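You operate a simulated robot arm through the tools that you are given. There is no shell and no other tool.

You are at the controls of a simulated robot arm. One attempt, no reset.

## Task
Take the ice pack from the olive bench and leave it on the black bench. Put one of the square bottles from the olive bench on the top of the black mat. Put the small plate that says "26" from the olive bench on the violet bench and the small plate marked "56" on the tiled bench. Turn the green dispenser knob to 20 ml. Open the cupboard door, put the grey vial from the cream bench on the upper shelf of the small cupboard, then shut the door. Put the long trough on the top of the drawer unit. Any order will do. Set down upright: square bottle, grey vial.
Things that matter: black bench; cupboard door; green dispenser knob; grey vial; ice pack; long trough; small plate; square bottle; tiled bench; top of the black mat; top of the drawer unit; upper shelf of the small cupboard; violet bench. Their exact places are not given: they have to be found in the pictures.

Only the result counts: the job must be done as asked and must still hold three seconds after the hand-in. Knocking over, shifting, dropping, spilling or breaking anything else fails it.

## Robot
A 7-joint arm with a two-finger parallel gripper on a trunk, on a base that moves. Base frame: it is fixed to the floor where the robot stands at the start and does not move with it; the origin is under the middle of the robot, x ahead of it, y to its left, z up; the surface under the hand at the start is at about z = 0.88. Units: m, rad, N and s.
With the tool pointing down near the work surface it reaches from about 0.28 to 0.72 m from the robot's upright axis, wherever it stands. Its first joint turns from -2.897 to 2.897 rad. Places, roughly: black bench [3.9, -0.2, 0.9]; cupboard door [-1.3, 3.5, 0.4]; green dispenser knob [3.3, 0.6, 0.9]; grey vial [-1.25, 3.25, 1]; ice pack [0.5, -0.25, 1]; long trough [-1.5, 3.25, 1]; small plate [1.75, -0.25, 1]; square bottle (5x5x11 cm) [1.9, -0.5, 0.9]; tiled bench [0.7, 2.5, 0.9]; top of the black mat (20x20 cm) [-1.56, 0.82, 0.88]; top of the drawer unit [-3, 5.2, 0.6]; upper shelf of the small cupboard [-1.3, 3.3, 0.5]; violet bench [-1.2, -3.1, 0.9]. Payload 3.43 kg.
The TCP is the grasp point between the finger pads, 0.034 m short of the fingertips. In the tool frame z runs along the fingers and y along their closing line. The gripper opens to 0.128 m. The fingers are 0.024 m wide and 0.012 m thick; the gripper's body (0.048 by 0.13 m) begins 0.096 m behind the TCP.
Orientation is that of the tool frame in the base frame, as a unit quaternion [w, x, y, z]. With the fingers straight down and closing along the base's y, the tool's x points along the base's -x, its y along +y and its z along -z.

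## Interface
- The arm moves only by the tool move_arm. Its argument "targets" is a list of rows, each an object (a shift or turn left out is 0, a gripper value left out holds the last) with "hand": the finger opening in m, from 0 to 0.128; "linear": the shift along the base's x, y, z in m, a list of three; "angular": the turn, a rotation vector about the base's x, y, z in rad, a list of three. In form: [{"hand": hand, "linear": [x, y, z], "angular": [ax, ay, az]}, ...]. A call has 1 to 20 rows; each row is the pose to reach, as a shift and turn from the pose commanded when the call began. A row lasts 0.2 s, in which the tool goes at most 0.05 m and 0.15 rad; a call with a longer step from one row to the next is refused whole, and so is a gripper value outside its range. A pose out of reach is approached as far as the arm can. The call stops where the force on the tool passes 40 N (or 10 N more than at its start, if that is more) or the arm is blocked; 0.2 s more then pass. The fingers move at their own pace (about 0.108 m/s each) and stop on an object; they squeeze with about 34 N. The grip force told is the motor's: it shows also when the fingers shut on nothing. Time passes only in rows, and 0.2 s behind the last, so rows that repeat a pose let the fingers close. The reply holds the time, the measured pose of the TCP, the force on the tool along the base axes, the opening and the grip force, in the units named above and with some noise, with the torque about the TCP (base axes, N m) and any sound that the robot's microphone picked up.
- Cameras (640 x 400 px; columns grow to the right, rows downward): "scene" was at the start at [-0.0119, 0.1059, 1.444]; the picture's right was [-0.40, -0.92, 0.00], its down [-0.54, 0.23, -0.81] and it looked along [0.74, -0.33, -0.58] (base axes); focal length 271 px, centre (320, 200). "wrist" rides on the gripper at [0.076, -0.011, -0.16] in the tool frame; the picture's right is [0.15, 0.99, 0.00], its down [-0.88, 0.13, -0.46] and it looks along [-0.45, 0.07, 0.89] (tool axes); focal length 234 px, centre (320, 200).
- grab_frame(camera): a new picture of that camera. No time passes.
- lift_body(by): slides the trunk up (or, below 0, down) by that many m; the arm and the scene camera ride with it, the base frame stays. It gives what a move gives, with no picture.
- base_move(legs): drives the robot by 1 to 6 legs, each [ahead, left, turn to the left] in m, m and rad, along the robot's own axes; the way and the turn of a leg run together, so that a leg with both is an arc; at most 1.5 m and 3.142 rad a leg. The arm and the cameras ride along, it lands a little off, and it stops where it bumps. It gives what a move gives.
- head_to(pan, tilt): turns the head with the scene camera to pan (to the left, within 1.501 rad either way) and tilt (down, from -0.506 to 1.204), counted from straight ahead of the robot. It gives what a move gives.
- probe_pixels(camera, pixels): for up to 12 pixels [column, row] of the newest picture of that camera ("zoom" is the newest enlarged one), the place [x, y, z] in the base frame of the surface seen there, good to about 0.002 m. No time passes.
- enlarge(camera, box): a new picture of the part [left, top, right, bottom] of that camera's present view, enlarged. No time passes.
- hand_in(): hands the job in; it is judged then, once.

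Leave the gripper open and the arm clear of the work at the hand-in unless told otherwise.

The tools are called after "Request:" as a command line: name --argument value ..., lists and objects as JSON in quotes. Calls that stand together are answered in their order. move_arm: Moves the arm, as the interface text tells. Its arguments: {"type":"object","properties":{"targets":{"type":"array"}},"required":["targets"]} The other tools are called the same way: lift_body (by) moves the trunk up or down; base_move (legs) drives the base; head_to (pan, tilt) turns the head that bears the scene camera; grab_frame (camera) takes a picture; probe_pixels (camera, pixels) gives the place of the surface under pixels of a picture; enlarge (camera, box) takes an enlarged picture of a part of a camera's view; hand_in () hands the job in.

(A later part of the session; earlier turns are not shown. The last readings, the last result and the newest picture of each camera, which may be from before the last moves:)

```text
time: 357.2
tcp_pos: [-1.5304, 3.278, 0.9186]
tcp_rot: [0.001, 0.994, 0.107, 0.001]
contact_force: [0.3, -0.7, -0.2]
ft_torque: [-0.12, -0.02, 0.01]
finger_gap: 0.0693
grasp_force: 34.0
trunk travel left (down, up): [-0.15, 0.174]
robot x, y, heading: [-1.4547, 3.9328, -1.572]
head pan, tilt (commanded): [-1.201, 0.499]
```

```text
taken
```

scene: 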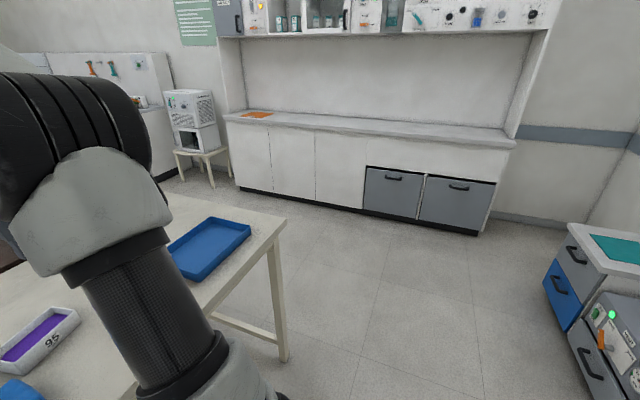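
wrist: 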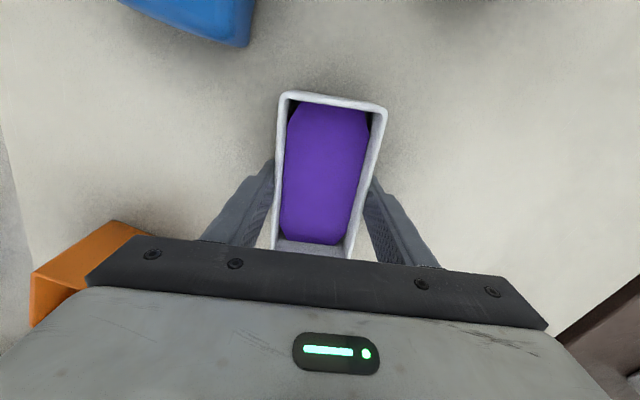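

Gripped at 0.069 m. I lift very smoothly.

Request:
move_arm --targets '[{"linear": [0, 0, 0.002]}, {"linear": [0, 0, 0.005]}, {"linear": [0, 0, 0.009]}, {"linear": [0, 0, 0.014]}, {"linear": [0, 0, 0.02]}, {"linear": [0, 0, 0.027]}, {"linear": [0, 0, 0.035]}, {"linear": [0, 0, 0.044]}, {"linear": [0, 0, 0.054]}, {"linear": [0, 0, 0.064]}, {"linear": [0, 0, 0.074]}, {"linear": [0, 0, 0.084]}, {"linear": [0, 0, 0.094]}, {"linear": [0, 0, 0.103]}, {"linear": [0, 0, 0.111]}, {"linear": [0, 0, 0.118]}, {"linear": [0, 0, 0.124]}, {"linear": [0, 0, 0.128]}, {"linear": [0, 0, 0.13]}]'

Request:
grab_frame --camera "wrist"

```text
time: 361.2
tcp_pos: [-1.5298, 3.2773, 1.0474]
tcp_rot: [-0.001, 0.994, 0.107, 0.0]
contact_force: [0.0, 0.0, -1.8]
ft_torque: [0.01, 0.01, -0.02]
finger_gap: 0.0694
grasp_force: 34.0
trunk travel left (down, up): [-0.15, 0.174]
robot x, y, heading: [-1.4531, 3.9337, -1.567]
head pan, tilt (commanded): [-1.201, 0.499]
```

```text
taken
```

wrist: 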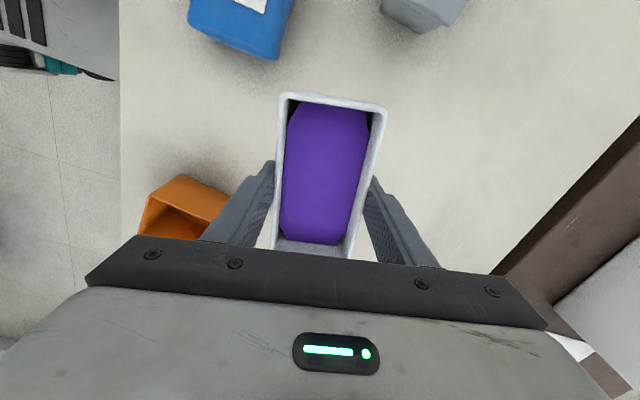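

Held level. I retract slowly toward me, then look at the drawer unit.

Request:
move_arm --targets '[{"linear": [0, 0.003, 0.002]}, {"linear": [0, 0.008, 0.004]}, {"linear": [0, 0.015, 0.006]}, {"linear": [0, 0.024, 0.008]}, {"linear": [0, 0.035, 0.01]}, {"linear": [0, 0.047, 0.012]}, {"linear": [0, 0.06, 0.014]}, {"linear": [0, 0.074, 0.016]}, {"linear": [0, 0.088, 0.018]}, {"linear": [0, 0.102, 0.02]}, {"linear": [0, 0.116, 0.022]}, {"linear": [0, 0.13, 0.024]}, {"linear": [0, 0.143, 0.026]}, {"linear": [0, 0.155, 0.028]}, {"linear": [0, 0.166, 0.03]}, {"linear": [0, 0.175, 0.03]}, {"linear": [0, 0.182, 0.03]}, {"linear": [0, 0.186, 0.03]}, {"linear": [0, 0.188, 0.03]}]'

Request:
head_to --pan -1.5 --tilt 0.55

Request:
grab_frame --camera "scene"

```text
time: 365.2
tcp_pos: [-1.5319, 3.4661, 1.077]
tcp_rot: [0.0, 0.994, 0.108, 0.0]
contact_force: [-0.1, -0.6, -2.2]
ft_torque: [-0.02, 0.02, 0.0]
finger_gap: 0.0693
grasp_force: 34.0
trunk travel left (down, up): [-0.15, 0.174]
robot x, y, heading: [-1.4601, 3.9331, -1.57]
head pan, tilt (commanded): [-1.201, 0.499]
```

```text
time: 366.0
tcp_pos: [-1.5298, 3.4657, 1.0783]
tcp_rot: [-0.001, 0.994, 0.108, 0.001]
contact_force: [0.8, 0.1, -1.1]
ft_torque: [-0.01, 0.0, 0.02]
finger_gap: 0.0694
grasp_force: 33.7
trunk travel left (down, up): [-0.15, 0.174]
robot x, y, heading: [-1.4565, 3.9366, -1.57]
head pan, tilt (commanded): [-1.499, 0.55]
```

```text
taken
```

scene: 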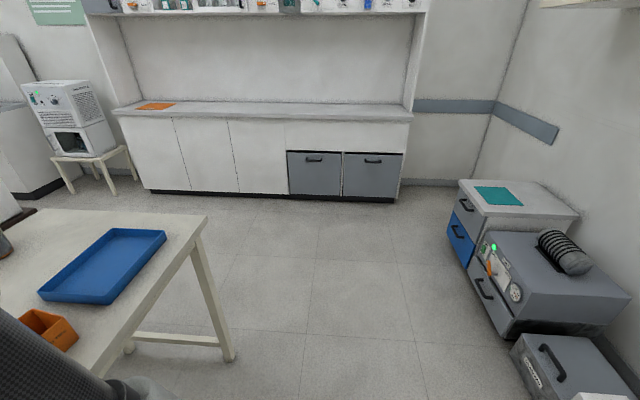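

I probe the drawer unit's top, the teal mat on it, and the vent unit.

Request:
probe_pixels --camera "scene" --pixels '[[460, 184], [484, 214], [577, 212], [545, 185], [476, 190], [492, 206], [523, 204], [508, 187], [535, 200], [510, 213], [500, 268], [560, 270]]'

Request:
enlarge --camera "scene" --box '[430, 165, 640, 345]'

```text
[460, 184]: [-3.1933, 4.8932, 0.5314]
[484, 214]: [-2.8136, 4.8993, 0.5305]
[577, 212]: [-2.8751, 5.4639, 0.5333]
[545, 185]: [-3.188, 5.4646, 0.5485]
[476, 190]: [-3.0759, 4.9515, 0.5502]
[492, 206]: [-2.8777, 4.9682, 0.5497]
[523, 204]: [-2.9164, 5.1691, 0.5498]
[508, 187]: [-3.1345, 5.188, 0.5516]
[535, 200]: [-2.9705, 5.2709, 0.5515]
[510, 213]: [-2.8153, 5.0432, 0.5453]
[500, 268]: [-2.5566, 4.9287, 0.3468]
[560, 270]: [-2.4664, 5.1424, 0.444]
```

```text
2.22 times, centred on (535, 255) of scene
```

zoom: 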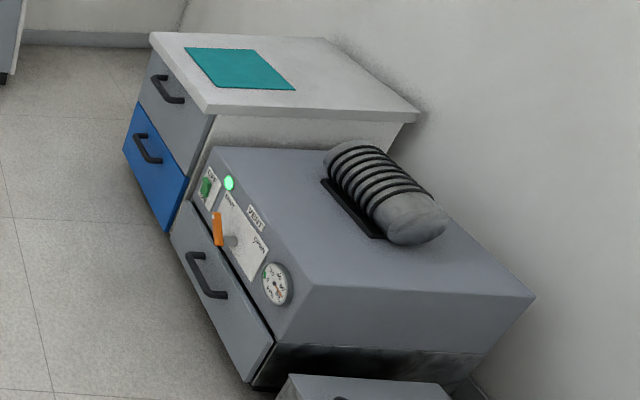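

The drawer unit's top spans x −3.20…−2.80, y 4.89…5.46 at z≈0.551; the teal sheet covers y 4.95–5.19, so the bare part around (−3.0, 5.26) is my target. I back off north, then turn to face north.

Request:
base_move --legs '[[-0.33, 0, 0]]'

Request:
base_move --legs '[[0, 0, -3.14]]'

Request:
head_to --pan 0.9 --tilt 0.55

Request:
grab_frame --camera "scene"

Request:
grab_frame --camera "wrist"

```text
time: 368.2
tcp_pos: [-1.5315, 3.7977, 1.0772]
tcp_rot: [-0.001, 0.994, 0.107, 0.001]
contact_force: [-0.4, -0.2, -1.6]
ft_torque: [0.0, 0.02, 0.03]
finger_gap: 0.0692
grasp_force: 34.4
trunk travel left (down, up): [-0.15, 0.174]
robot x, y, heading: [-1.4592, 4.2648, -1.567]
head pan, tilt (commanded): [-1.499, 0.55]
```

```text
time: 376.2
tcp_pos: [-1.3782, 4.7346, 1.0784]
tcp_rot: [-0.001, -0.102, 0.995, -0.001]
contact_force: [0.1, 0.4, -2.0]
ft_torque: [-0.01, -0.02, 0.02]
finger_gap: 0.0695
grasp_force: 34.2
trunk travel left (down, up): [-0.15, 0.174]
robot x, y, heading: [-1.4594, 4.2629, 1.567]
head pan, tilt (commanded): [-1.499, 0.55]
```

```text
time: 378.4
tcp_pos: [-1.377, 4.7344, 1.0781]
tcp_rot: [-0.001, -0.102, 0.995, -0.001]
contact_force: [0.3, 0.7, -2.1]
ft_torque: [-0.01, -0.01, 0.0]
finger_gap: 0.0698
grasp_force: 34.0
trunk travel left (down, up): [-0.15, 0.174]
robot x, y, heading: [-1.458, 4.2654, 1.564]
head pan, tilt (commanded): [0.901, 0.55]
```

```text
taken
```

scene: 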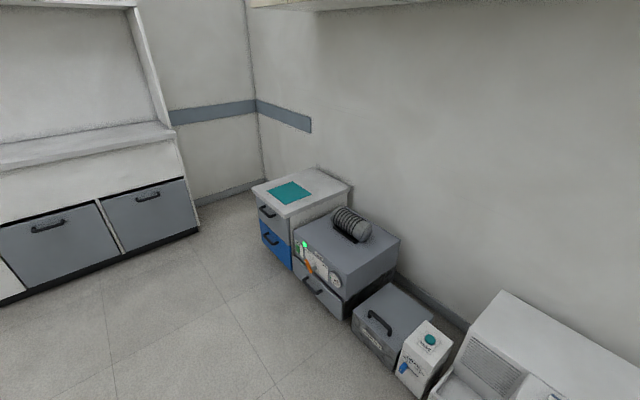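

```text
taken
```

wrist: 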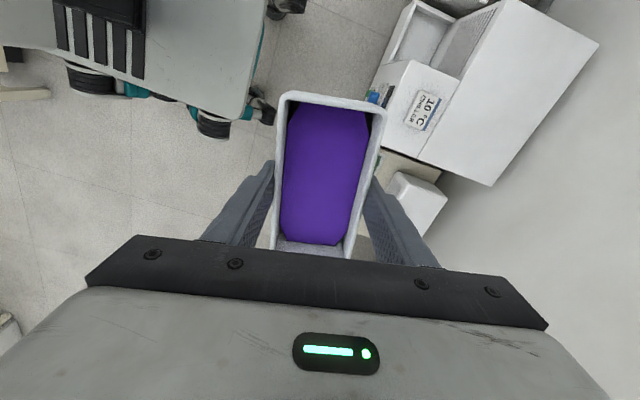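

I probe the west cabinet's corner and the free floor before driving west.

Request:
probe_pixels --camera "scene" --pixels '[[198, 228], [185, 182], [178, 130], [262, 240], [290, 268], [340, 318], [253, 188], [285, 217], [295, 185], [320, 190], [355, 330]]'

```text
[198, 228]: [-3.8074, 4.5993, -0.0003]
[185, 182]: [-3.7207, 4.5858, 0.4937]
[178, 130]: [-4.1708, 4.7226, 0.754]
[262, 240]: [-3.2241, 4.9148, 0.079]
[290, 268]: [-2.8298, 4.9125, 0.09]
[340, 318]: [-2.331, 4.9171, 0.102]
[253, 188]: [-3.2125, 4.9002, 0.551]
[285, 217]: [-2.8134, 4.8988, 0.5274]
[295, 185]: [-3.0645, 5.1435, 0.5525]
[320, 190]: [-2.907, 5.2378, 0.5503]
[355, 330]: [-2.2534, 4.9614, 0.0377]
```

Clear. I strafe left 1.5 m, then check and go ahead.

Request:
base_move --legs '[[0, 1.5, 0]]'

Request:
head_to --pan 0.0 --tilt 0.8

Request:
grab_frame --camera "scene"

```text
time: 392.7
tcp_pos: [-2.86, 4.7411, 1.0775]
tcp_rot: [-0.001, -0.107, 0.994, -0.001]
contact_force: [-0.2, -1.0, -1.7]
ft_torque: [-0.01, 0.01, 0.02]
finger_gap: 0.0693
grasp_force: 33.8
trunk travel left (down, up): [-0.15, 0.174]
robot x, y, heading: [-2.9329, 4.2701, 1.576]
head pan, tilt (commanded): [0.901, 0.55]
```

```text
time: 393.9
tcp_pos: [-2.8593, 4.7413, 1.0782]
tcp_rot: [-0.001, -0.107, 0.994, -0.002]
contact_force: [-0.8, 1.0, -1.5]
ft_torque: [0.0, 0.04, 0.02]
finger_gap: 0.0691
grasp_force: 34.3
trunk travel left (down, up): [-0.15, 0.174]
robot x, y, heading: [-2.9339, 4.2711, 1.572]
head pan, tilt (commanded): [0.0, 0.799]
```

```text
taken
```

scene: 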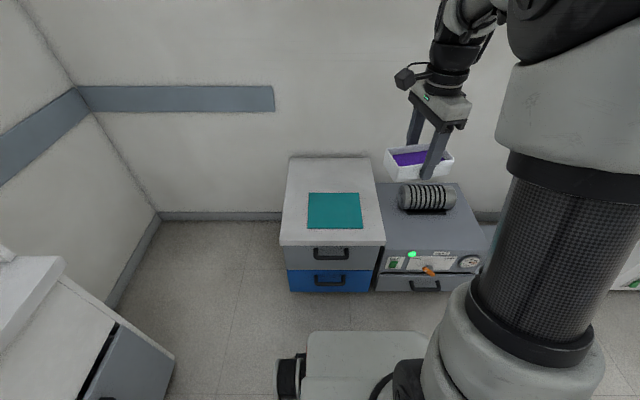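

I probe the drawer handles' protrusion and the top again.

Request:
probe_pixels --camera "scene" --pixels '[[332, 256], [331, 285], [425, 290], [335, 175], [310, 230], [360, 228], [360, 194], [310, 195], [280, 243], [385, 243], [290, 160], [372, 160]]'

```text
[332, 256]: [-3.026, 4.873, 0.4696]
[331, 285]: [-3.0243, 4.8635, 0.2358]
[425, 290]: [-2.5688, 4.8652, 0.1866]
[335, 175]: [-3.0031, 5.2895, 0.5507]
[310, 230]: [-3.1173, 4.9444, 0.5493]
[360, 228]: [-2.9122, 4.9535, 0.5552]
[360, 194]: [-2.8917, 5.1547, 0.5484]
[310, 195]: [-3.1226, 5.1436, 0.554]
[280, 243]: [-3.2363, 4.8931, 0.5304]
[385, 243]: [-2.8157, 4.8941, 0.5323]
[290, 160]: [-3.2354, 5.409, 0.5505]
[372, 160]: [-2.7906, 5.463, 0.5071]
```

Handles protrude to y≈4.863; my base front will stay behind 4.82. I go ahead 0.27 m and lower the trunk 0.15 m.

Request:
base_move --legs '[[0.27, 0, 0]]'

Request:
lift_body --by -0.15

Request:
grab_frame --camera "wrist"

Request:
grab_frame --camera "scene"

```text
time: 395.9
tcp_pos: [-2.8579, 5.0072, 1.077]
tcp_rot: [0.0, -0.107, 0.994, -0.002]
contact_force: [0.0, 0.3, -2.2]
ft_torque: [0.01, 0.03, 0.01]
finger_gap: 0.0693
grasp_force: 33.9
trunk travel left (down, up): [-0.15, 0.174]
robot x, y, heading: [-2.9351, 4.5378, 1.572]
head pan, tilt (commanded): [0.0, 0.799]
stopped in leg 1: the robot was blocked; the commanded pose is now the measured one
```

```text
time: 397.7
tcp_pos: [-2.8582, 5.0061, 0.9271]
tcp_rot: [-0.001, -0.107, 0.994, -0.002]
contact_force: [-0.5, 0.1, -0.7]
ft_torque: [0.02, -0.02, 0.0]
finger_gap: 0.0695
grasp_force: 34.6
trunk travel left (down, up): [0.0, 0.324]
robot x, y, heading: [-2.9323, 4.5375, 1.572]
head pan, tilt (commanded): [0.0, 0.799]
```

```text
taken
```

wrist: 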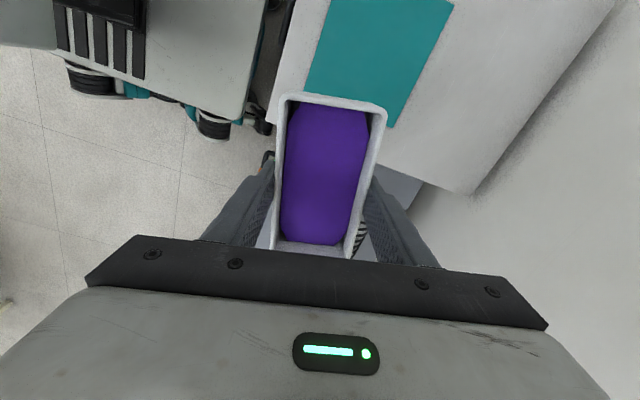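

```text
taken
```

scene: 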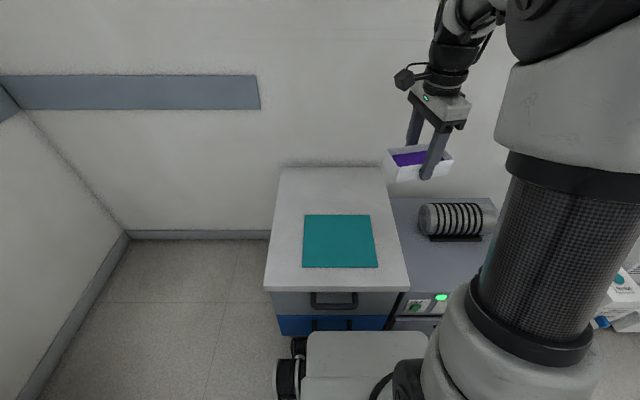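

The base touched something at the end of the leg. I check whether the drawer unit moved.

Request:
probe_pixels --camera "scene" --pixels '[[267, 288], [408, 288], [335, 300], [305, 265], [375, 264], [368, 217], [308, 217], [335, 190], [300, 340], [415, 335], [330, 305]]'

Request:
base_move --legs '[[-0.02, 0, 0]]'

```text
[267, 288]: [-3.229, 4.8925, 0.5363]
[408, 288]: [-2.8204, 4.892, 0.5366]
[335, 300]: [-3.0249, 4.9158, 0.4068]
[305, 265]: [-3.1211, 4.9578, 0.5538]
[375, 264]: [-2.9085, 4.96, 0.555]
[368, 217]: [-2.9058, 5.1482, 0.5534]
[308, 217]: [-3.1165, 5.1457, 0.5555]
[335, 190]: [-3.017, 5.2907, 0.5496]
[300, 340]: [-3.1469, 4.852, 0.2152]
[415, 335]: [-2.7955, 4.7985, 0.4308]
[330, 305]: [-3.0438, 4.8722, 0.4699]
```

```text
time: 398.5
tcp_pos: [-2.8588, 4.9861, 0.9262]
tcp_rot: [-0.001, -0.107, 0.994, -0.002]
contact_force: [0.0, 0.2, -2.1]
ft_torque: [-0.02, 0.01, -0.04]
finger_gap: 0.0697
grasp_force: 33.7
trunk travel left (down, up): [0.0, 0.324]
robot x, y, heading: [-2.9336, 4.52, 1.568]
head pan, tilt (commanded): [0.0, 0.799]
```

The unit has not moved. I move the trough smoothly over the bare rear part of the top, at (−3.0, 5.22).

Request:
move_arm --targets '[{"linear": [-0.0014, 0.0023, 0], "angular": [0, 0, -0.002]}, {"linear": [-0.0042, 0.007, 0], "angular": [0, 0, -0.006]}, {"linear": [-0.0099, 0.0164, 0], "angular": [0, 0, -0.015]}, {"linear": [-0.0169, 0.0281, 0], "angular": [0, 0, -0.025]}, {"linear": [-0.0254, 0.0421, 0], "angular": [0, 0, -0.038]}, {"linear": [-0.0353, 0.0585, 0], "angular": [0, 0, -0.053]}, {"linear": [-0.0451, 0.0749, 0], "angular": [0, 0, -0.067]}, {"linear": [-0.0564, 0.0936, 0], "angular": [0, 0, -0.084]}, {"linear": [-0.0677, 0.1123, 0], "angular": [0, 0, -0.101]}, {"linear": [-0.079, 0.131, 0], "angular": [0, 0, -0.118]}, {"linear": [-0.0902, 0.1498, 0], "angular": [0, 0, -0.134]}, {"linear": [-0.1015, 0.1685, 0], "angular": [0, 0, -0.151]}, {"linear": [-0.1114, 0.1849, 0], "angular": [0, 0, -0.166]}, {"linear": [-0.1199, 0.1989, 0], "angular": [0, 0, -0.179]}, {"linear": [-0.1269, 0.2106, 0], "angular": [0, 0, -0.189]}, {"linear": [-0.1325, 0.22, 0], "angular": [0, 0, -0.197]}, {"linear": [-0.1368, 0.227, 0], "angular": [0, 0, -0.204]}, {"linear": [-0.1396, 0.2317, 0], "angular": [0, 0, -0.208]}, {"linear": [-0.141, 0.234, 0], "angular": [0, 0, -0.21]}]'

Request:
grab_frame --camera "wrist"

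Request:
grab_frame --camera "scene"

```text
time: 402.5
tcp_pos: [-3.0008, 5.206, 0.9206]
tcp_rot: [-0.001, -0.002, 1.0, -0.001]
contact_force: [1.1, -0.1, -2.0]
ft_torque: [0.0, -0.03, 0.02]
finger_gap: 0.0695
grasp_force: 33.7
out of reach, approached as far as the arm can: row 17, 18, 19
trunk travel left (down, up): [0.0, 0.324]
robot x, y, heading: [-2.9355, 4.5198, 1.575]
head pan, tilt (commanded): [0.0, 0.799]
```

```text
taken
```

wrist: 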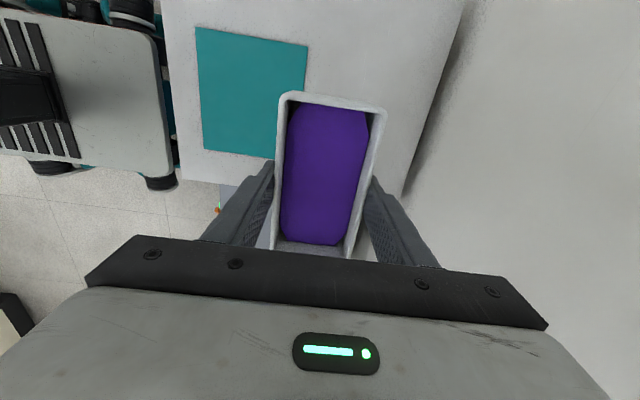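

```text
taken
```

scene: 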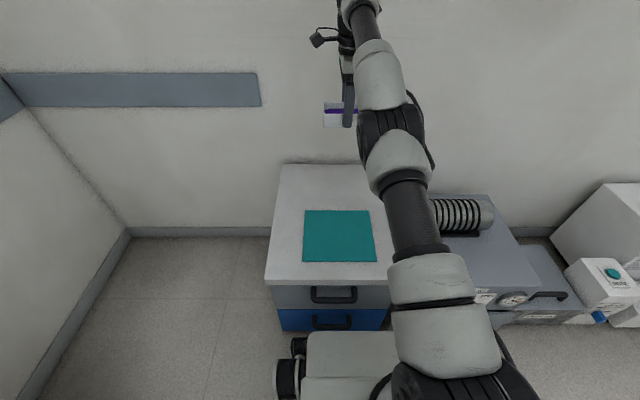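

At the reach limit, but y≈5.206 already clears the teal sheet (edge at 5.15). I lower smoothly to just above the top.

Request:
move_arm --targets '[{"linear": [0, -0.004, -0.004]}, {"linear": [0, -0.008, -0.012]}, {"linear": [0, -0.01, -0.025]}, {"linear": [0, -0.01, -0.042]}, {"linear": [0, -0.01, -0.062]}, {"linear": [0, -0.01, -0.084]}, {"linear": [0, -0.01, -0.106]}, {"linear": [0, -0.01, -0.128]}, {"linear": [0, -0.01, -0.15]}, {"linear": [0, -0.01, -0.172]}, {"linear": [0, -0.01, -0.194]}, {"linear": [0, -0.01, -0.216]}, {"linear": [0, -0.01, -0.238]}, {"linear": [0, -0.01, -0.258]}, {"linear": [0, -0.01, -0.276]}, {"linear": [0, -0.01, -0.291]}, {"linear": [0, -0.01, -0.302]}, {"linear": [0, -0.01, -0.309]}, {"linear": [0, -0.01, -0.313]}, {"linear": [0, -0.01, -0.313]}]'

Request:
grab_frame --camera "wrist"

Request:
grab_frame --camera "scene"

```text
time: 406.7
tcp_pos: [-3.0071, 5.2397, 0.606]
tcp_rot: [-0.001, -0.002, 1.0, -0.003]
contact_force: [-0.2, 0.9, -2.1]
ft_torque: [-0.02, -0.01, 0.04]
finger_gap: 0.0696
grasp_force: 34.2
out of reach, approached as far as the arm can: row 1, 2, 3, 4, 5, 6, 7, 8, 9, 10, 11, 12, 13, 14, 15, 16, 17, 18, 19, 20
trunk travel left (down, up): [0.0, 0.324]
robot x, y, heading: [-2.9347, 4.5162, 1.575]
head pan, tilt (commanded): [0.0, 0.799]
```

```text
taken
```

wrist: 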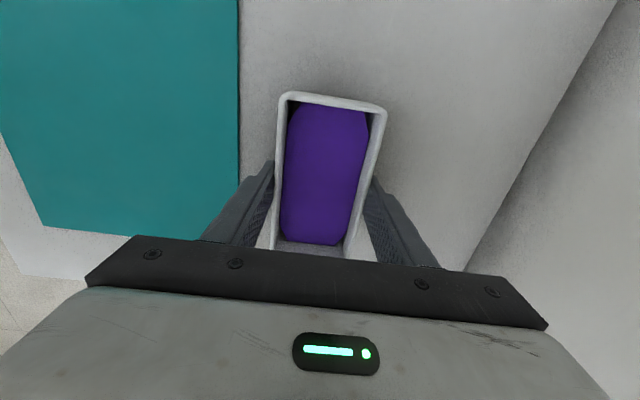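

```text
taken
```

scene: 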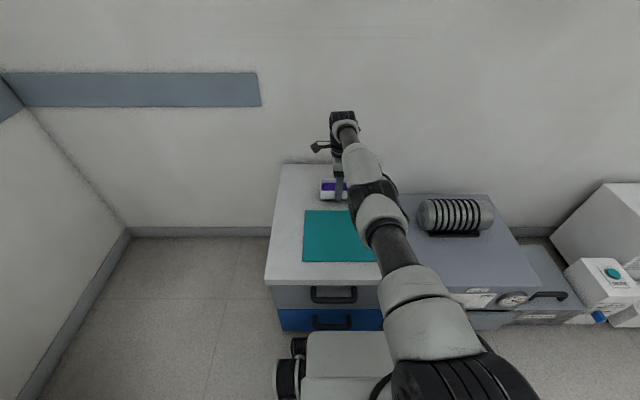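

It is now over the bare part, level, at z≈0.606. I bring it 2 cm nearer for comfort and lower to 3 mm above, then to contact.

Request:
move_arm --targets '[{"linear": [0, -0.005, -0.002]}, {"linear": [0, -0.012, -0.005]}, {"linear": [0, -0.018, -0.009]}, {"linear": [0, -0.02, -0.012]}, {"linear": [0, -0.02, -0.012]}]'

```text
time: 407.9
tcp_pos: [-3.0066, 5.237, 0.5903]
tcp_rot: [-0.001, -0.001, 1.0, -0.003]
contact_force: [-0.2, 0.5, -2.4]
ft_torque: [-0.02, 0.0, 0.0]
finger_gap: 0.0693
grasp_force: 33.9
out of reach, approached as far as the arm can: row 1, 2, 3, 4, 5
trunk travel left (down, up): [0.0, 0.324]
robot x, y, heading: [-2.9307, 4.5169, 1.571]
head pan, tilt (commanded): [0.0, 0.799]
```

It's within a millimetre of the top. I lower in tiny steps until contact.

Request:
move_arm --targets '[{"linear": [0, 0, -0.001]}, {"linear": [0, 0, -0.002]}, {"linear": [0, 0, -0.002]}]'

```text
time: 408.7
tcp_pos: [-3.0068, 5.2379, 0.5896]
tcp_rot: [-0.001, -0.001, 1.0, -0.001]
contact_force: [0.4, -1.9, 5.1]
ft_torque: [0.17, -0.25, -0.09]
finger_gap: 0.0695
grasp_force: 33.6
trunk travel left (down, up): [0.0, 0.324]
robot x, y, heading: [-2.936, 4.517, 1.57]
head pan, tilt (commanded): [0.0, 0.799]
```

Contact (+5 N). I open gently and rise straight up.

Request:
move_arm --targets '[{"hand": 0.072}, {"hand": 0.076}, {"hand": 0.085}, {"hand": 0.1}, {"hand": 0.1}, {"linear": [0, 0, 0.01]}, {"linear": [0, 0, 0.03]}, {"linear": [0, 0, 0.06]}, {"linear": [0, 0, 0.1]}, {"linear": [0, -0.01, 0.14]}, {"linear": [0, -0.03, 0.18]}, {"linear": [0, -0.06, 0.21]}, {"linear": [0, -0.1, 0.235]}, {"linear": [0, -0.14, 0.26]}]'

Request:
grab_frame --camera "wrist"

Request:
grab_frame --camera "scene"

```text
time: 411.7
tcp_pos: [-3.027, 5.216, 0.8717]
tcp_rot: [0.0, -0.001, 1.0, -0.004]
contact_force: [0.2, 0.3, -0.1]
ft_torque: [-0.02, 0.0, -0.03]
finger_gap: 0.0999
grasp_force: 0.0
out of reach, approached as far as the arm can: row 8, 9, 10, 11, 12, 13, 14
trunk travel left (down, up): [0.0, 0.324]
robot x, y, heading: [-2.9335, 4.5172, 1.574]
head pan, tilt (commanded): [0.0, 0.799]
```

```text
taken
```

wrist: 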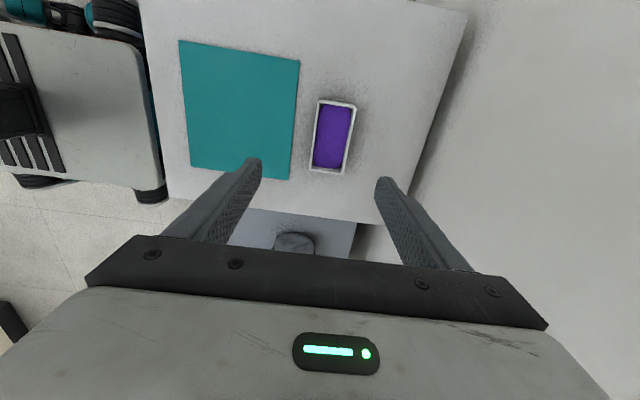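

```text
taken
```

scene: 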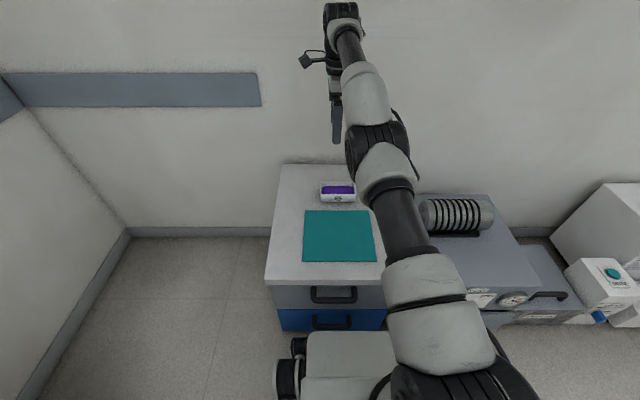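

The trough stands on the bare top. The arm is close to a joint limit, so I turn the hand back (+1.57 rad) while pulling it in and up.

Request:
move_arm --targets '[{"hand": 0.1, "linear": [0, -0.01, 0.01], "angular": [0, 0, 0.14]}, {"linear": [0, -0.03, 0.02], "angular": [0, 0, 0.28]}, {"linear": [0.01, -0.06, 0.03], "angular": [0, 0, 0.42]}, {"linear": [0.02, -0.09, 0.04], "angular": [0, 0, 0.56]}, {"linear": [0.03, -0.12, 0.05], "angular": [0, 0, 0.7]}, {"linear": [0.04, -0.15, 0.06], "angular": [0, 0, 0.84]}, {"linear": [0.05, -0.18, 0.07], "angular": [0, 0, 0.98]}, {"linear": [0.06, -0.2, 0.08], "angular": [0, 0, 1.12]}, {"linear": [0.07, -0.22, 0.1], "angular": [0, 0, 1.26]}, {"linear": [0.08, -0.24, 0.12], "angular": [0, 0, 1.4]}, {"linear": [0.09, -0.25, 0.14], "angular": [0, 0, 1.54]}, {"linear": [0.09, -0.26, 0.15], "angular": [0, 0, 1.57]}]'

Request:
grab_frame --camera "scene"

Request:
enlarge --camera "scene" --box '[260, 150, 420, 300]'

```text
time: 414.3
tcp_pos: [-2.9322, 4.9604, 1.0219]
tcp_rot: [0.0, 0.709, -0.705, 0.001]
contact_force: [0.2, -0.1, -0.1]
ft_torque: [-0.02, 0.01, -0.03]
finger_gap: 0.0998
grasp_force: 0.1
out of reach, approached as far as the arm can: row 1, 2, 3, 4, 5, 6, 7
trunk travel left (down, up): [0.0, 0.324]
robot x, y, heading: [-2.9333, 4.5152, 1.566]
head pan, tilt (commanded): [0.0, 0.799]
```

```text
taken
```

scene: 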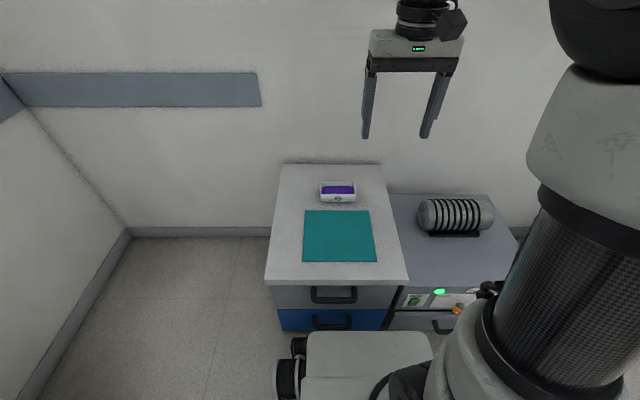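

```text
2.67 times, centred on (340, 225) of scene
```

zoom: 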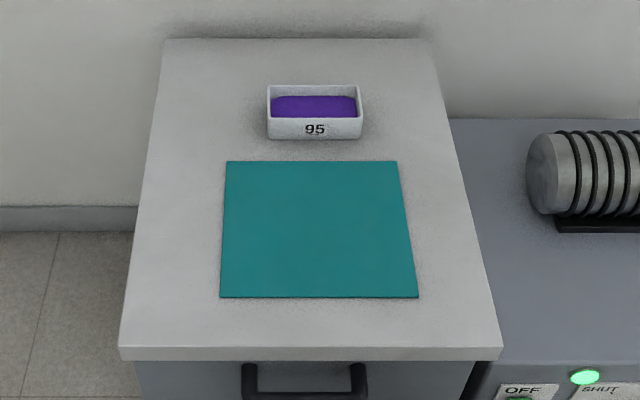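

The trough stands well on the drawer unit, liquid in it. I raise the trunk, back off, and drive east along y≈4.25 for the remaining plate and bottle.

Request:
lift_body --by 0.15

Request:
base_move --legs '[[-0.25, 0, 0], [0, 0, -1.566]]'

Request:
base_move --legs '[[1.35, 0, 0], [1.3, 0, 0]]'

```text
time: 416.0
tcp_pos: [-2.932, 4.959, 1.1712]
tcp_rot: [-0.001, 0.708, -0.706, 0.003]
contact_force: [0.4, 0.5, 0.6]
ft_torque: [0.0, 0.02, 0.01]
finger_gap: 0.0998
grasp_force: 0.1
trunk travel left (down, up): [-0.15, 0.174]
robot x, y, heading: [-2.9312, 4.5163, 1.572]
head pan, tilt (commanded): [0.0, 0.799]
```

```text
time: 421.9
tcp_pos: [-2.4919, 4.2448, 1.1711]
tcp_rot: [-0.001, 0.021, 1.0, -0.001]
contact_force: [0.0, -0.3, -0.6]
ft_torque: [0.02, -0.01, 0.04]
finger_gap: 0.0998
grasp_force: 0.0
trunk travel left (down, up): [-0.15, 0.174]
robot x, y, heading: [-2.9355, 4.2658, -0.045]
head pan, tilt (commanded): [0.0, 0.799]
```

```text
time: 434.9
tcp_pos: [0.1686, 4.0859, 1.1721]
tcp_rot: [0.0, 0.028, 1.0, -0.002]
contact_force: [0.0, -0.1, 0.0]
ft_torque: [-0.01, 0.03, 0.03]
finger_gap: 0.1
grasp_force: 0.1
trunk travel left (down, up): [-0.15, 0.174]
robot x, y, heading: [-0.2701, 4.1096, -0.059]
head pan, tilt (commanded): [0.0, 0.799]
```

Now I turn right to face south and drive down the central aisle.

Request:
base_move --legs '[[0, 0, -1.512], [1.35, 0, 0]]'

Request:
head_to --pan 0.0 --tilt 0.5

Request:
grab_frame --camera "scene"

```text
time: 445.5
tcp_pos: [-0.3266, 2.3024, 1.1717]
tcp_rot: [-0.002, 0.721, 0.693, -0.001]
contact_force: [0.2, 0.0, -0.6]
ft_torque: [0.0, -0.02, -0.01]
finger_gap: 0.1
grasp_force: 0.0
trunk travel left (down, up): [-0.15, 0.174]
robot x, y, heading: [-0.3043, 2.7452, -1.613]
head pan, tilt (commanded): [0.0, 0.799]
```

```text
time: 446.3
tcp_pos: [-0.3271, 2.3031, 1.1719]
tcp_rot: [-0.001, 0.72, 0.694, -0.001]
contact_force: [0.1, 0.1, 0.6]
ft_torque: [0.02, -0.01, 0.01]
finger_gap: 0.0999
grasp_force: 0.1
trunk travel left (down, up): [-0.15, 0.174]
robot x, y, heading: [-0.3077, 2.745, -1.614]
head pan, tilt (commanded): [0.0, 0.499]
```

```text
taken
```

scene: 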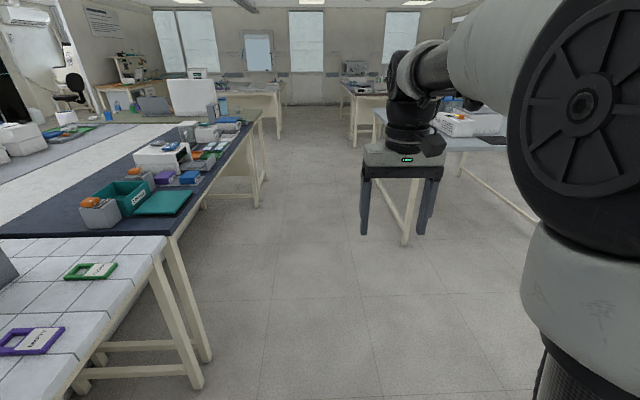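

I correct the heading slightly and continue south to y≈−1.2.

Request:
base_move --legs '[[0, 0, 0.045], [1.3, 0, 0], [1.3, 0, 0]]'

Request:
base_move --legs '[[1.35, 0, 0], [0, 0, 1.57]]'

```text
time: 459.1
tcp_pos: [-0.2985, -0.2284, 1.1736]
tcp_rot: [-0.002, 0.71, 0.704, -0.001]
contact_force: [-0.3, 0.9, -0.1]
ft_torque: [0.01, -0.02, -0.03]
finger_gap: 0.0999
grasp_force: 0.1
trunk travel left (down, up): [-0.15, 0.174]
robot x, y, heading: [-0.2935, 0.2138, -1.581]
head pan, tilt (commanded): [0.0, 0.499]
```

```text
time: 469.6
tcp_pos: [0.1323, -1.1476, 1.1733]
tcp_rot: [0.0, 0.025, 1.0, -0.002]
contact_force: [-0.6, -0.5, 0.5]
ft_torque: [0.01, 0.01, 0.04]
finger_gap: 0.0999
grasp_force: 0.1
trunk travel left (down, up): [-0.15, 0.174]
robot x, y, heading: [-0.3091, -1.1244, -0.056]
head pan, tilt (commanded): [0.0, 0.499]
```

I drive east along the south aisle to x≈1.87 and turn left to face the olive bench.

Request:
base_move --legs '[[0, 0, 0.04], [1.1, 0, 0], [1.08, 0, 0]]'

Request:
base_move --legs '[[0, 0, 1.58]]'

Request:
head_to --pan 0.15 --tilt 0.75

Request:
grab_frame --camera "scene"

```text
time: 480.9
tcp_pos: [2.3445, -1.1561, 1.1722]
tcp_rot: [-0.001, -0.01, 1.0, -0.001]
contact_force: [-0.2, -0.2, 0.0]
ft_torque: [-0.01, 0.01, -0.02]
finger_gap: 0.0998
grasp_force: 0.0
trunk travel left (down, up): [-0.15, 0.174]
robot x, y, heading: [1.9007, -1.163, 0.014]
head pan, tilt (commanded): [0.0, 0.499]
```

```text
time: 485.2
tcp_pos: [1.9019, -0.72, 1.172]
tcp_rot: [-0.001, 0.711, -0.703, 0.002]
contact_force: [0.3, 0.2, 1.3]
ft_torque: [0.0, -0.02, -0.02]
finger_gap: 0.1002
grasp_force: 0.1
trunk travel left (down, up): [-0.15, 0.174]
robot x, y, heading: [1.9013, -1.1615, 1.576]
head pan, tilt (commanded): [0.0, 0.499]
```

```text
time: 486.0
tcp_pos: [1.9019, -0.72, 1.1712]
tcp_rot: [-0.002, 0.711, -0.704, 0.002]
contact_force: [0.1, 1.5, 0.4]
ft_torque: [0.02, 0.0, -0.02]
finger_gap: 0.1002
grasp_force: 0.1
trunk travel left (down, up): [-0.15, 0.174]
robot x, y, heading: [1.9035, -1.1623, 1.579]
head pan, tilt (commanded): [0.15, 0.75]
```

```text
taken
```

scene: 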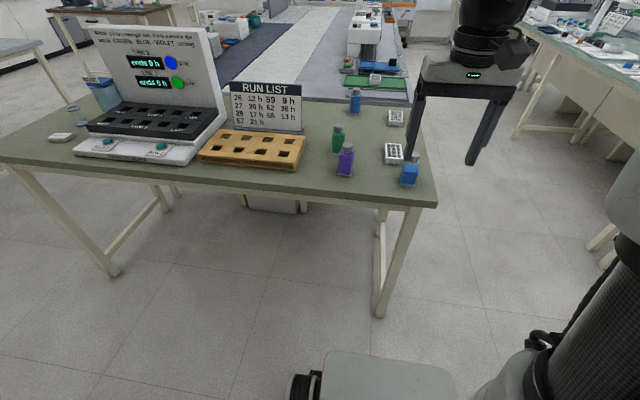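

I move closer: ahead 0.23, left 0.03, then measure plate 26.

Request:
base_move --legs '[[0.23, 0.03, 0]]'

Request:
grab_frame --camera "wrist"

Request:
grab_frame --camera "scene"

```text
time: 487.7
tcp_pos: [1.8678, -0.4936, 1.1719]
tcp_rot: [0.0, 0.712, -0.702, 0.002]
contact_force: [0.4, 0.7, -0.4]
ft_torque: [0.07, -0.04, -0.04]
finger_gap: 0.0999
grasp_force: 0.0
trunk travel left (down, up): [-0.15, 0.174]
robot x, y, heading: [1.8758, -0.9318, 1.582]
head pan, tilt (commanded): [0.15, 0.75]
```

```text
taken
```

wrist: 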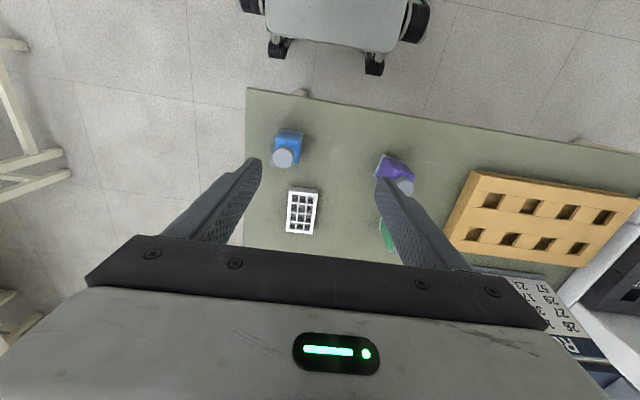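

```text
taken
```

scene: 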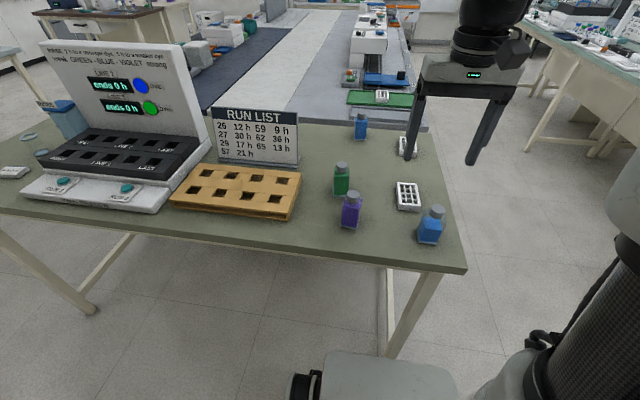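

I zoom and probe plate 26's top corners in the wrist view, and the blue bottle.

Request:
enlarge --camera "wrist" --box '[260, 120, 350, 245]'

Request:
enlarge --camera "scene" --box '[380, 170, 460, 250]'

```text
3.20 times, centred on (305, 182) of wrist
```

zoom: 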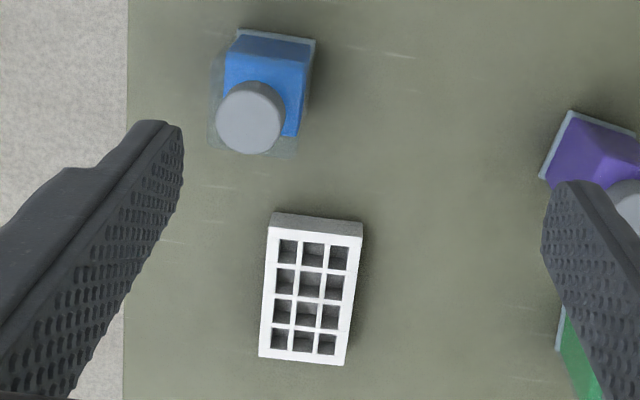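

```text
5.00 times, centred on (420, 210) of scene
```

zoom: 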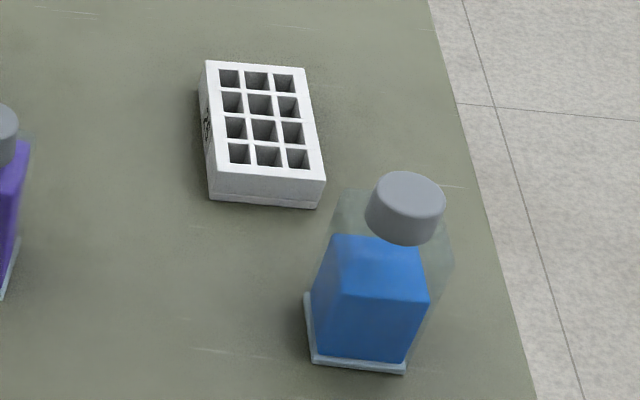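

I check the label on the plate's west side to be sure it is the 26.

Request:
enlarge --camera "scene" --box '[392, 178, 426, 214]'

Request:
probe_pixels --camera "zoom" --pixels '[[320, 200]]'

Request:
probe_pixels --camera "wrist" --pixels '[[290.4, 192.2], [318.5, 194.5], [312.8, 233.5], [285.8, 231.5], [304, 193], [300, 232], [283, 157], [286, 142], [294, 131], [278, 132]]'

```text
11.11 times, centred on (409, 196) of scene
```

zoom: 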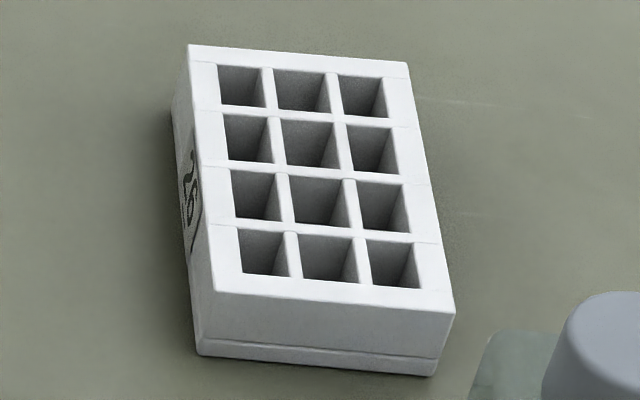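

```text
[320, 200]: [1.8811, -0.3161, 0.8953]
```

```text
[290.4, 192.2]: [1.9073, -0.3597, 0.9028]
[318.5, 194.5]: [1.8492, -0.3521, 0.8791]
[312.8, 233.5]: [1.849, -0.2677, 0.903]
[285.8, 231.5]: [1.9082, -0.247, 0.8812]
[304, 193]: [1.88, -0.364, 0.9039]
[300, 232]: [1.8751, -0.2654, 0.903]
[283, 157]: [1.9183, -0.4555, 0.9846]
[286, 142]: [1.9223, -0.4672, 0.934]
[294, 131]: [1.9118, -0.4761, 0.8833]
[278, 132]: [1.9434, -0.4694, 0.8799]
```

Plate 26 confirmed, centre (1.879, −0.3135). I move above it and down to z≈1.0 for a check.

Request:
move_arm --targets '[{"hand": 0.1, "linear": [0.003, 0.045, 0]}, {"linear": [0.006, 0.09, 0]}, {"linear": [0.009, 0.135, 0]}, {"linear": [0.011, 0.18, 0]}, {"linear": [0.011, 0.18, -0.045]}, {"linear": [0.011, 0.18, -0.09]}, {"linear": [0.011, 0.18, -0.135]}, {"linear": [0.011, 0.18, -0.17]}, {"linear": [0.011, 0.18, -0.17]}]'

Request:
grab_frame --camera "wrist"

```text
time: 489.7
tcp_pos: [1.8805, -0.3095, 1.0016]
tcp_rot: [-0.001, 0.712, -0.703, 0.002]
contact_force: [0.8, -0.2, -0.2]
ft_torque: [0.01, 0.0, 0.0]
finger_gap: 0.0997
grasp_force: 0.0
trunk travel left (down, up): [-0.15, 0.174]
robot x, y, heading: [1.8705, -0.9349, 1.579]
head pan, tilt (commanded): [0.15, 0.75]
```

```text
taken
```

wrist: 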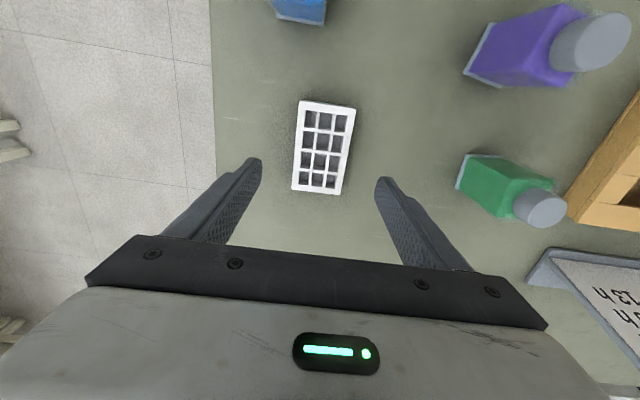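

Aligned. I descend to z≈0.9186, close, and lift slowly.

Request:
move_arm --targets '[{"linear": [0, -0.003, -0.04]}, {"linear": [0, -0.003, -0.07]}, {"linear": [0, -0.003, -0.0825]}, {"linear": [0, -0.003, -0.0825]}, {"hand": 0.07, "linear": [0, -0.003, -0.0825]}, {"hand": 0.05, "linear": [0, -0.003, -0.0825]}, {"hand": 0.02, "linear": [0, -0.003, -0.0825]}, {"hand": 0.02, "linear": [0, -0.003, -0.0825]}, {"hand": 0.02, "linear": [0, -0.003, -0.0825]}]'

Request:
move_arm --targets '[{"linear": [0, 0, 0.005]}, {"linear": [0, 0, 0.015]}, {"linear": [0, 0, 0.03]}, {"linear": [0, 0, 0.055]}, {"linear": [0, 0, 0.085]}, {"linear": [0, 0, 0.12]}, {"linear": [0, 0, 0.155]}, {"linear": [0, 0, 0.19]}, {"linear": [0, 0, 0.225]}, {"linear": [0, 0, 0.255]}, {"linear": [0, -0.04, 0.26]}, {"linear": [0, -0.085, 0.26]}, {"linear": [0, -0.13, 0.26]}, {"linear": [0, -0.17, 0.26]}]'

Request:
grab_frame --camera "wrist"

```text
time: 491.7
tcp_pos: [1.8788, -0.3133, 0.9219]
tcp_rot: [-0.001, 0.712, -0.702, 0.001]
contact_force: [-0.5, 0.1, 0.3]
ft_torque: [0.01, -0.02, 0.0]
finger_gap: 0.0592
grasp_force: 34.1
trunk travel left (down, up): [-0.15, 0.174]
robot x, y, heading: [1.8698, -0.9327, 1.586]
head pan, tilt (commanded): [0.15, 0.75]
```

```text
time: 494.7
tcp_pos: [1.8794, -0.4888, 1.1811]
tcp_rot: [-0.002, 0.712, -0.702, 0.001]
contact_force: [0.0, 1.1, -0.5]
ft_torque: [-0.02, 0.0, 0.03]
finger_gap: 0.0592
grasp_force: 33.9
trunk travel left (down, up): [-0.15, 0.174]
robot x, y, heading: [1.8713, -0.9331, 1.583]
head pan, tilt (commanded): [0.15, 0.75]
```

```text
taken
```

wrist: 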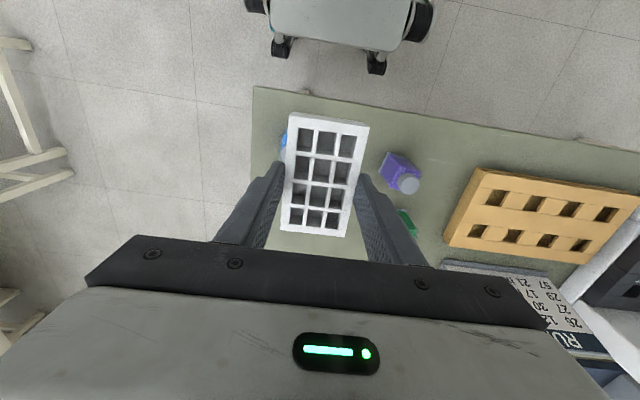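

Held (gap 0.059). I back off, turn west, and drive along the south aisle to x≈−0.35.

Request:
base_move --legs '[[-0.33, 0, 0], [0, 0, 1.56]]'

Request:
base_move --legs '[[1.15, 0, 0], [1.1, 0, 0]]'

Request:
grab_frame --camera "wrist"

Request:
head_to --pan 0.8 --tilt 0.5

Request:
grab_frame --camera "scene"

```text
time: 500.8
tcp_pos: [1.4273, -1.2382, 1.1786]
tcp_rot: [-0.001, 1.0, -0.014, 0.001]
contact_force: [0.1, -0.2, 0.4]
ft_torque: [0.03, 0.01, 0.01]
finger_gap: 0.0588
grasp_force: 33.5
trunk travel left (down, up): [-0.15, 0.174]
robot x, y, heading: [1.8721, -1.265, 3.111]
head pan, tilt (commanded): [0.15, 0.75]
```

```text
time: 511.8
tcp_pos: [-0.8054, -1.0563, 1.1803]
tcp_rot: [-0.002, 0.999, -0.043, 0.001]
contact_force: [0.1, 0.7, -0.3]
ft_torque: [0.03, 0.05, 0.03]
finger_gap: 0.0588
grasp_force: 33.8
trunk travel left (down, up): [-0.15, 0.174]
robot x, y, heading: [-0.3602, -1.1047, 3.057]
head pan, tilt (commanded): [0.15, 0.75]
```

```text
taken
```

wrist: 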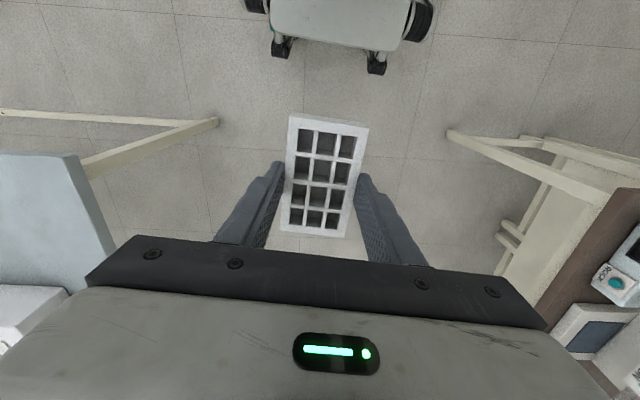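

```text
time: 512.9
tcp_pos: [-0.8053, -1.0562, 1.1803]
tcp_rot: [-0.002, 0.999, -0.043, 0.0]
contact_force: [0.4, -0.6, 0.0]
ft_torque: [-0.03, 0.01, 0.02]
finger_gap: 0.0588
grasp_force: 33.7
trunk travel left (down, up): [-0.15, 0.174]
robot x, y, heading: [-0.3603, -1.1063, 3.051]
head pan, tilt (commanded): [0.799, 0.499]
```

```text
taken
```

scene: 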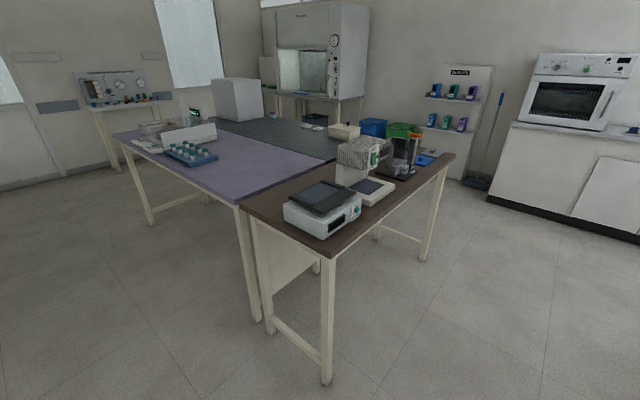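

The violet bench (near (250,165)) is free at its near part. I square up to face west, strafe left (south) 1.6 m.

Request:
base_move --legs '[[0, 0, 0.085], [0, 1.45, 0]]'

Request:
head_to --pan 0.0 --tilt 0.7

Request:
grab_frame --camera "scene"

```text
time: 527.5
tcp_pos: [-0.7862, -2.5697, 1.1797]
tcp_rot: [-0.002, 1.0, 0.018, 0.001]
contact_force: [-0.6, 0.0, 0.4]
ft_torque: [-0.01, 0.01, -0.01]
finger_gap: 0.0589
grasp_force: 34.1
trunk travel left (down, up): [-0.15, 0.174]
robot x, y, heading: [-0.3362, -2.5661, -3.107]
head pan, tilt (commanded): [0.799, 0.499]
```

```text
time: 528.7
tcp_pos: [-0.7851, -2.5698, 1.1792]
tcp_rot: [-0.002, 1.0, 0.018, 0.001]
contact_force: [0.3, -0.3, -0.8]
ft_torque: [0.01, 0.0, -0.03]
finger_gap: 0.0586
grasp_force: 34.2
trunk travel left (down, up): [-0.15, 0.174]
robot x, y, heading: [-0.341, -2.5667, -3.108]
head pan, tilt (commanded): [0.0, 0.7]
```

```text
taken
```

scene: 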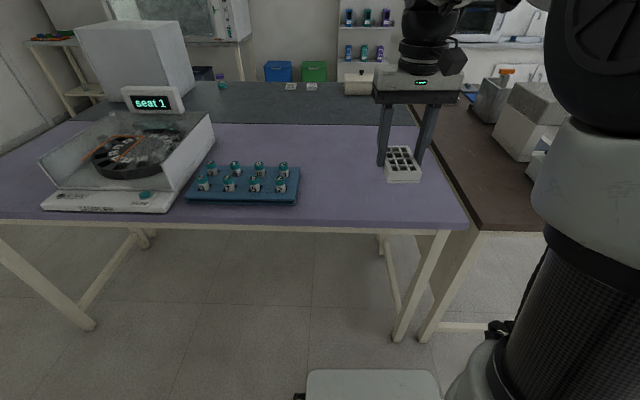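

I probe the violet top: its borders and the rack's edge.

Request:
probe_pixels --camera "scene" --pixels '[[350, 170], [350, 128], [350, 215], [300, 200], [300, 175], [460, 220], [410, 140], [380, 190], [330, 150], [420, 200]]'

```text
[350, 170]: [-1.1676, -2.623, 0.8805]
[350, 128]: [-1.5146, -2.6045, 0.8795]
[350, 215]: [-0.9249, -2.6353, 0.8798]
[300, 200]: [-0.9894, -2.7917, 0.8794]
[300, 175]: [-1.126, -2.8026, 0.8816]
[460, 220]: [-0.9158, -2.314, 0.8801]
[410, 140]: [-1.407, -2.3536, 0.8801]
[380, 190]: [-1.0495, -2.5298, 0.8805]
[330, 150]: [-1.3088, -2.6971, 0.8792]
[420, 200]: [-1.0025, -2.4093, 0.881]
```

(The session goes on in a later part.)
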